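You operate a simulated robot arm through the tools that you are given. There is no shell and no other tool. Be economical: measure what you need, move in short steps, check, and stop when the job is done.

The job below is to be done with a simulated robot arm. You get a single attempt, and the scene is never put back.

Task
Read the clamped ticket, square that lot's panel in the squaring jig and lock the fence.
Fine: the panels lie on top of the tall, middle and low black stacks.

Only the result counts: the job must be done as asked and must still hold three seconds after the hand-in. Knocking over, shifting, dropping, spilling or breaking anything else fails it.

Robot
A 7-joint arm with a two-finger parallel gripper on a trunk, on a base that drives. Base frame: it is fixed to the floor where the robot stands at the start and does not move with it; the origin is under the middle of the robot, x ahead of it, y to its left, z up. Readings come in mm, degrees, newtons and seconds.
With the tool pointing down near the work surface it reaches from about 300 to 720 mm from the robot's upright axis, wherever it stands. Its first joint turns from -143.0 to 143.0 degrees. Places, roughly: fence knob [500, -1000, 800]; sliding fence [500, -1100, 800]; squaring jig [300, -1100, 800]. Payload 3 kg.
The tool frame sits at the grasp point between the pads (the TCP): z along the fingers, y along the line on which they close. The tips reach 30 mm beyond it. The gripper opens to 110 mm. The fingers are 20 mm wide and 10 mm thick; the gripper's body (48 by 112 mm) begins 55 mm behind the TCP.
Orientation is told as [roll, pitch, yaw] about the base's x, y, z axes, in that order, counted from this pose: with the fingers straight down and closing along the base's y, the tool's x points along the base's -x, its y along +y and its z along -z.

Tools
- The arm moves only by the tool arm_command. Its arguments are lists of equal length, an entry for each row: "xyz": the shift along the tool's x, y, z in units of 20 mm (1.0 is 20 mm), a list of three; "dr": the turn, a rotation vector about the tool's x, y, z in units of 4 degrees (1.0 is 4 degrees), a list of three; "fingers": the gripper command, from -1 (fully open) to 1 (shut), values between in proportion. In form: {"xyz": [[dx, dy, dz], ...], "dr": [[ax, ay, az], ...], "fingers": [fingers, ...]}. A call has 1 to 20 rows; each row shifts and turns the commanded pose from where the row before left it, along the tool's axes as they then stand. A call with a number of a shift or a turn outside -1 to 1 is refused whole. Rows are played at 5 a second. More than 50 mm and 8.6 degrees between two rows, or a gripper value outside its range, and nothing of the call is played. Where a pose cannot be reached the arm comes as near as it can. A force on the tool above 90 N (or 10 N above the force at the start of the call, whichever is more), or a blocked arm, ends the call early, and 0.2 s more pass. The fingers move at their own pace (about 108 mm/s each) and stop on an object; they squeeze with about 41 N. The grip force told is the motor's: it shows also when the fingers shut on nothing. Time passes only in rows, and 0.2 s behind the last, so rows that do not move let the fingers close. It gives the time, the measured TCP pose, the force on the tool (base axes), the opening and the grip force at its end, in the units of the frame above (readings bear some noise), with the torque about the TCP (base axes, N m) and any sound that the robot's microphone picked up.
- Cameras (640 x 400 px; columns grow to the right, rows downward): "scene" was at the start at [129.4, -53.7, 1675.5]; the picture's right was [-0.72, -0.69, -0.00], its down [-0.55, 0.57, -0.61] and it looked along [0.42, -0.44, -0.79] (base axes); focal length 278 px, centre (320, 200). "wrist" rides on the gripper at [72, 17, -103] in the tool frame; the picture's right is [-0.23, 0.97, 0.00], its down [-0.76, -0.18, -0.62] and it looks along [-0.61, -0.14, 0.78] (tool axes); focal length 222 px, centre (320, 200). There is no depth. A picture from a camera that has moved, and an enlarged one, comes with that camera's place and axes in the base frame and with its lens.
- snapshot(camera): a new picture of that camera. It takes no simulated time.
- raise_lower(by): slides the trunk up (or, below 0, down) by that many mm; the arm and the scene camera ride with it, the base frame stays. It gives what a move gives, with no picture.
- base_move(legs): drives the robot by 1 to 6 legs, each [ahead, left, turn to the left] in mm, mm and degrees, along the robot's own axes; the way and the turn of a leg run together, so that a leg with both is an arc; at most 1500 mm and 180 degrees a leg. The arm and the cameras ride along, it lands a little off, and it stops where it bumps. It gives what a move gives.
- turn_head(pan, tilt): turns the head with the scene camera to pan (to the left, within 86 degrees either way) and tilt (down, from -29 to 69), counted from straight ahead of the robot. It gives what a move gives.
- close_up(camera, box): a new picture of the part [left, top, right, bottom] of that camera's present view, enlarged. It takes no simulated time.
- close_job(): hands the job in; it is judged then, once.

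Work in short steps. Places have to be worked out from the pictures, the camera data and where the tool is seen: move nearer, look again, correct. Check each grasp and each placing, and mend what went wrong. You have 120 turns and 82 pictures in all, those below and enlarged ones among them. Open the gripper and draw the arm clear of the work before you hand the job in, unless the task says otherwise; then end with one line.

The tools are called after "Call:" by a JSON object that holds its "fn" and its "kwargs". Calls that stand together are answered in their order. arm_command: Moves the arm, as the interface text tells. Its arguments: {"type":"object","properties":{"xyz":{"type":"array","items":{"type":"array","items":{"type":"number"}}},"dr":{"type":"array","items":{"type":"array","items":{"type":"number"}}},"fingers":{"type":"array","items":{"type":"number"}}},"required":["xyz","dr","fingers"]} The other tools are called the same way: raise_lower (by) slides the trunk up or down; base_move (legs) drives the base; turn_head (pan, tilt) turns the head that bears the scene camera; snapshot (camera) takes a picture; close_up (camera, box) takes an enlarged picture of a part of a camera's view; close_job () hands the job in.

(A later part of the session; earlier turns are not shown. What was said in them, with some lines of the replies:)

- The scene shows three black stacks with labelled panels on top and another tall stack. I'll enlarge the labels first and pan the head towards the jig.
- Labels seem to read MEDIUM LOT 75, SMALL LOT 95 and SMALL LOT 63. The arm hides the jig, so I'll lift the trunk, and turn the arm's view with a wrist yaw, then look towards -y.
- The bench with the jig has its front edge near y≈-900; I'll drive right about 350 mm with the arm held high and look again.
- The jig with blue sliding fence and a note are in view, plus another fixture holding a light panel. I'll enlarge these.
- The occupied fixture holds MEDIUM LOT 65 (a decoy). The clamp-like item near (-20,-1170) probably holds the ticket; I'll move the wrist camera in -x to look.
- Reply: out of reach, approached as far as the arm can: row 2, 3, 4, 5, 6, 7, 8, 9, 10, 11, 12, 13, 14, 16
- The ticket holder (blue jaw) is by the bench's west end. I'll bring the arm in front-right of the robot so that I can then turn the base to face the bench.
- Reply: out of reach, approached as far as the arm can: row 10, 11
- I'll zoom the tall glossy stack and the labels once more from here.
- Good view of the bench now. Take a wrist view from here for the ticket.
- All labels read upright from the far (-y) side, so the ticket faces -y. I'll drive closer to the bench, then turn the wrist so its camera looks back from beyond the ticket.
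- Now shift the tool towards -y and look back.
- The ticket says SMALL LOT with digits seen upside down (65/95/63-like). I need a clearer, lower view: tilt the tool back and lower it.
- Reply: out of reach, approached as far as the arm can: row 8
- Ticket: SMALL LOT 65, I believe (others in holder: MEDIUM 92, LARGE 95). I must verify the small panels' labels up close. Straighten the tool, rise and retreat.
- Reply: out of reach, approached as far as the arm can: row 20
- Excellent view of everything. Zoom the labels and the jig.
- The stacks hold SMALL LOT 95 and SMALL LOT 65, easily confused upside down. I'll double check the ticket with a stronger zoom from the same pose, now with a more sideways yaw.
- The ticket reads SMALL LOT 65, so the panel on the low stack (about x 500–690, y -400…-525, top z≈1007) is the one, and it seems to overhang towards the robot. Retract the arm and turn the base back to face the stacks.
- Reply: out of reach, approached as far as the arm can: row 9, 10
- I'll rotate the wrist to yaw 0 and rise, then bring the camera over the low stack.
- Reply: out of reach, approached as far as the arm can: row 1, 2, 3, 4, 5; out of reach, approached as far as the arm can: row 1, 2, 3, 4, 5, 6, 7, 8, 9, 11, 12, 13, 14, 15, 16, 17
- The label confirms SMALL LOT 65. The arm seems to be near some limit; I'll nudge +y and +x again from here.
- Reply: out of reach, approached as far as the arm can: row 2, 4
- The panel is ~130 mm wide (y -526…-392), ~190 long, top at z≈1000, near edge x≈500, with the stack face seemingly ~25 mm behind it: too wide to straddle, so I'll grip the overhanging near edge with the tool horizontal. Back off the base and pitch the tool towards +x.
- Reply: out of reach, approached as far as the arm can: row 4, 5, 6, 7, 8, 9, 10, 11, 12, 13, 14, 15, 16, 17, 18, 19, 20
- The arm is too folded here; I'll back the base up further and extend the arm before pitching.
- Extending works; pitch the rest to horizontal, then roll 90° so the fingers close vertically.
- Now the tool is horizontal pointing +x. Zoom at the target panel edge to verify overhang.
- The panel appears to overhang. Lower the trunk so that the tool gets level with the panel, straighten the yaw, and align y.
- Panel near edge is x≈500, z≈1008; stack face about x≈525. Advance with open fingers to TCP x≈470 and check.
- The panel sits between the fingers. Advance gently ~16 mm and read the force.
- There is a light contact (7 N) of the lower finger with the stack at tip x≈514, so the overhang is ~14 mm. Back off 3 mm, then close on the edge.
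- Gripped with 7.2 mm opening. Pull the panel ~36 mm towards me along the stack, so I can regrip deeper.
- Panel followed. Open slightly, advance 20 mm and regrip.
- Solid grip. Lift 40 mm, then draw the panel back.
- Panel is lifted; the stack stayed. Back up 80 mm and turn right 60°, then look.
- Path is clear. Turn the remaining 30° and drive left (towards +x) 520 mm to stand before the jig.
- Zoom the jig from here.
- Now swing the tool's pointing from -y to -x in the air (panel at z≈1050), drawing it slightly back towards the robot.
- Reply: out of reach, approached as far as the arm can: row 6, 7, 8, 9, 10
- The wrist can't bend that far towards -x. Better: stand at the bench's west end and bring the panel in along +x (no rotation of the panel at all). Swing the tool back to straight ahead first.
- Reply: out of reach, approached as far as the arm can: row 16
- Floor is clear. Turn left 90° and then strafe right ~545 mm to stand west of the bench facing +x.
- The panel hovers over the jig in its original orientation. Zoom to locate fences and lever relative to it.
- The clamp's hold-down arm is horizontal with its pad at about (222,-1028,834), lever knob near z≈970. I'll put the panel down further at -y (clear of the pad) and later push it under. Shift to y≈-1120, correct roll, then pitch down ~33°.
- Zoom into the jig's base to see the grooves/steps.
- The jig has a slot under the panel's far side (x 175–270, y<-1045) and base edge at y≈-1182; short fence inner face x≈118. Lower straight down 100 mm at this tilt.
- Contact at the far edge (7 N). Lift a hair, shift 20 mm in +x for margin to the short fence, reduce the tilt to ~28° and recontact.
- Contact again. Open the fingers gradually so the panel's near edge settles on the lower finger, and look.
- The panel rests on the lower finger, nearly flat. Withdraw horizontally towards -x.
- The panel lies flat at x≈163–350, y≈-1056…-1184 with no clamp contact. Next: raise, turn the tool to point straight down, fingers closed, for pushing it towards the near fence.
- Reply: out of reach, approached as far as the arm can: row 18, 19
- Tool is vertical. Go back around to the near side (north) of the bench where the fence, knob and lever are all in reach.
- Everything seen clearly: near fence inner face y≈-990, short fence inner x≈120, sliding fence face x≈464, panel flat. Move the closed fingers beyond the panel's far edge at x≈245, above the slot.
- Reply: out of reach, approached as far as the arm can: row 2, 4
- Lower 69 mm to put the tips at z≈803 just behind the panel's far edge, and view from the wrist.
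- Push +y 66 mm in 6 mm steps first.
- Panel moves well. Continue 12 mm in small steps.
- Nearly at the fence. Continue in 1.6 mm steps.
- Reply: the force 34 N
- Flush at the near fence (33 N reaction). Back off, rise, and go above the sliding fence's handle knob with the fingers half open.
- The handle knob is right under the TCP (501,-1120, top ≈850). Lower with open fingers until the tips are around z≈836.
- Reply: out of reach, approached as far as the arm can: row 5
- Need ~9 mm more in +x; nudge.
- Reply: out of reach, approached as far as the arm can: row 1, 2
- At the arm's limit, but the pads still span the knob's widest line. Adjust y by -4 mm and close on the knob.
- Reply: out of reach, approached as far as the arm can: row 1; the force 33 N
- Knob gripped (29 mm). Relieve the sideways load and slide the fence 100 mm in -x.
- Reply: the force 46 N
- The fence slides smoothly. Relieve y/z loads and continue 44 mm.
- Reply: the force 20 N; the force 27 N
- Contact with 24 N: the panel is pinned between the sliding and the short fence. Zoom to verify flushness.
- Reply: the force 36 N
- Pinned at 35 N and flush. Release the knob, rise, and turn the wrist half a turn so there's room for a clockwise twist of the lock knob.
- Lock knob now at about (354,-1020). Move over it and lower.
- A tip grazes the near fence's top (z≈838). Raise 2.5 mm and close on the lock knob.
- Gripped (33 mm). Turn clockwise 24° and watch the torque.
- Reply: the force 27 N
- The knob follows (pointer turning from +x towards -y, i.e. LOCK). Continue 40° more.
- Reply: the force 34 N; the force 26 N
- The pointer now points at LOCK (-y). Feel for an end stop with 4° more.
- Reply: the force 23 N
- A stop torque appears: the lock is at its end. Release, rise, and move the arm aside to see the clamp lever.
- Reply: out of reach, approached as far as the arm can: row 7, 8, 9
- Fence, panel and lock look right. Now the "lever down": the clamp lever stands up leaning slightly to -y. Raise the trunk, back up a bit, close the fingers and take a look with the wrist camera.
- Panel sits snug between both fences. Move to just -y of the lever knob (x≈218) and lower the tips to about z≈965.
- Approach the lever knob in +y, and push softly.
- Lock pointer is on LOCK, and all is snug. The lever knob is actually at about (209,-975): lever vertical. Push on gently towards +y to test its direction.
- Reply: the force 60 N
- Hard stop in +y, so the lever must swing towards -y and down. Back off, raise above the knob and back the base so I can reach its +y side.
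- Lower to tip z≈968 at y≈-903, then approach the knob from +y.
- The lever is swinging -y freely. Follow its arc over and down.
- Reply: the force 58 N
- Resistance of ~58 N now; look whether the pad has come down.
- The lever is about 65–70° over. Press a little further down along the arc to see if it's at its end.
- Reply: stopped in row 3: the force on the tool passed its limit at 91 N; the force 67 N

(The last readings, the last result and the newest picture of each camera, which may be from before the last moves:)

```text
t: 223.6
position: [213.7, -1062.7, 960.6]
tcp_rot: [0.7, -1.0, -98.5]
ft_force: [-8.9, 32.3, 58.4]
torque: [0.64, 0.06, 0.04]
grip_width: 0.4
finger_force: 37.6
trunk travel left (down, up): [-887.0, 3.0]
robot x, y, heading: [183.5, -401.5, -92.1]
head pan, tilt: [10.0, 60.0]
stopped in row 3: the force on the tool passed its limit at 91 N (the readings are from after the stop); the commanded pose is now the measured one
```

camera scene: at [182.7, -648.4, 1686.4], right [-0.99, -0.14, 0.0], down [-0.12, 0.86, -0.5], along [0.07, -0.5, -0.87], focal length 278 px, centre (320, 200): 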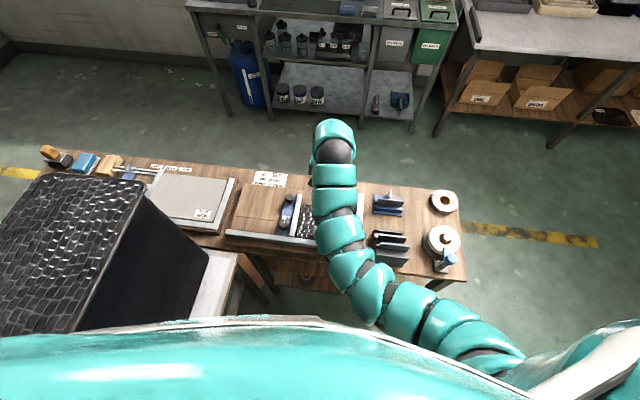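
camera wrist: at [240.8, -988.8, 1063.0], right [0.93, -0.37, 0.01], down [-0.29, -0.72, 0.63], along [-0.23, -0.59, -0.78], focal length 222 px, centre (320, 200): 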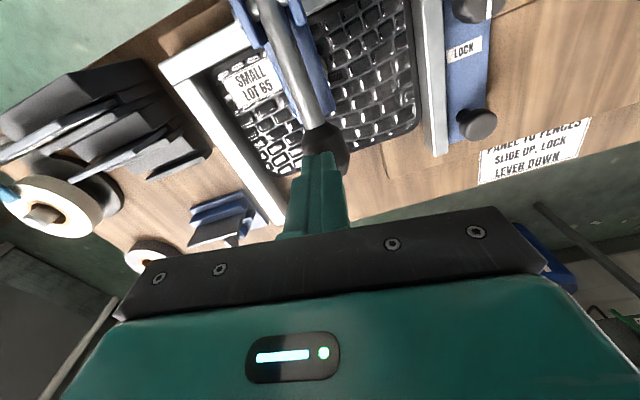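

End of travel reached (hard stop). Lift off, open the gripper and draw the arm clear, then check.

Call:
{"fn": "arm_command", "kwargs": {"xyz": [[0, 0, -0.5], [0, 0, -1], [0, 0, -1], [0, 0, -1], [0, 0, -1]], "dr": [[0, 0, 0], [0, 0, 0], [0, 0, 0], [0, 0, 0], [0, 0, 0]], "fingers": [1, 1, 1, 1, 1]}}

Call:
{"fn": "base_move", "kwargs": {"legs": [[-150, 0, 0], [0, -250, 0]]}}

Call:
{"fn": "arm_command", "kwargs": {"xyz": [[0, 0, 0], [0, 0, 0], [0, 0, 0]], "dr": [[0, 0, 0], [0, 0, 0], [0, 0, 0]], "fingers": [0, -1, -1]}}

Call:
{"fn": "turn_head", "kwargs": {"pan": 25, "tilt": 50}}

```text
t: 224.8
position: [212.9, -1066.5, 1043.2]
tcp_rot: [0.4, -0.6, -98.8]
ft_force: [-0.4, -0.6, 0.1]
torque: [-0.02, 0.02, 0.02]
grip_width: 0.0
finger_force: 38.0
trunk travel left (down, up): [-887.0, 3.0]
robot x, y, heading: [181.0, -405.1, -92.0]
head pan, tilt: [10.0, 60.0]
```

```text
t: 227.6
position: [-33.2, -909.2, 1041.4]
tcp_rot: [0.4, -0.5, -98.7]
ft_force: [0.0, -0.2, 0.4]
torque: [0.0, -0.03, 0.02]
grip_width: 0.0
finger_force: 37.5
trunk travel left (down, up): [-887.0, 3.0]
robot x, y, heading: [-63.8, -242.5, -92.2]
head pan, tilt: [10.0, 60.0]
```

```text
t: 228.4
position: [-33.3, -908.9, 1041.6]
tcp_rot: [0.4, -0.6, -98.9]
ft_force: [0.3, -0.7, -0.1]
torque: [0.0, -0.04, -0.03]
grip_width: 109.9
finger_force: 0.1
trunk travel left (down, up): [-887.0, 3.0]
robot x, y, heading: [-60.2, -245.2, -92.5]
head pan, tilt: [10.0, 60.0]
```

```text
t: 229.1
position: [-32.3, -909.5, 1041.6]
tcp_rot: [0.4, -0.5, -98.8]
ft_force: [-1.1, -0.2, -0.3]
torque: [0.0, 0.01, -0.02]
grip_width: 109.9
finger_force: 0.2
trunk travel left (down, up): [-887.0, 3.0]
robot x, y, heading: [-65.4, -246.2, -92.5]
head pan, tilt: [25.0, 50.0]
```

Call:
{"fn": "close_up", "kwargs": {"camera": "scene", "box": [220, 145, 420, 270]}}

```text
3.20 times, centred on (320, 208) of scene
camera zoom: at [-38.1, -396.0, 1760.9], right [-0.92, -0.38, 0.0], down [-0.29, 0.71, -0.64], along [0.25, -0.59, -0.77], focal length 889 px, centre (320, 176)
```

zoom: 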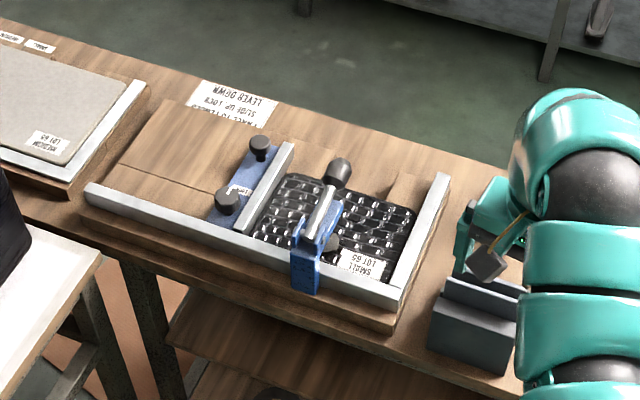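

The lever stays down on the panel, the lock points at LOCK, and the panel sits snug in the fences. The gripper is open and clear, so I'm handing in.

Call:
{"fn": "close_job", "kwargs": {}}

```text
The job is handed in.
```

The ticket read SMALL LOT 65. I put that panel in the squaring jig against both fixed fences, slid the moving fence up to it, locked the knob and put the clamp lever down. The gripper is open and the arm is clear of the work.
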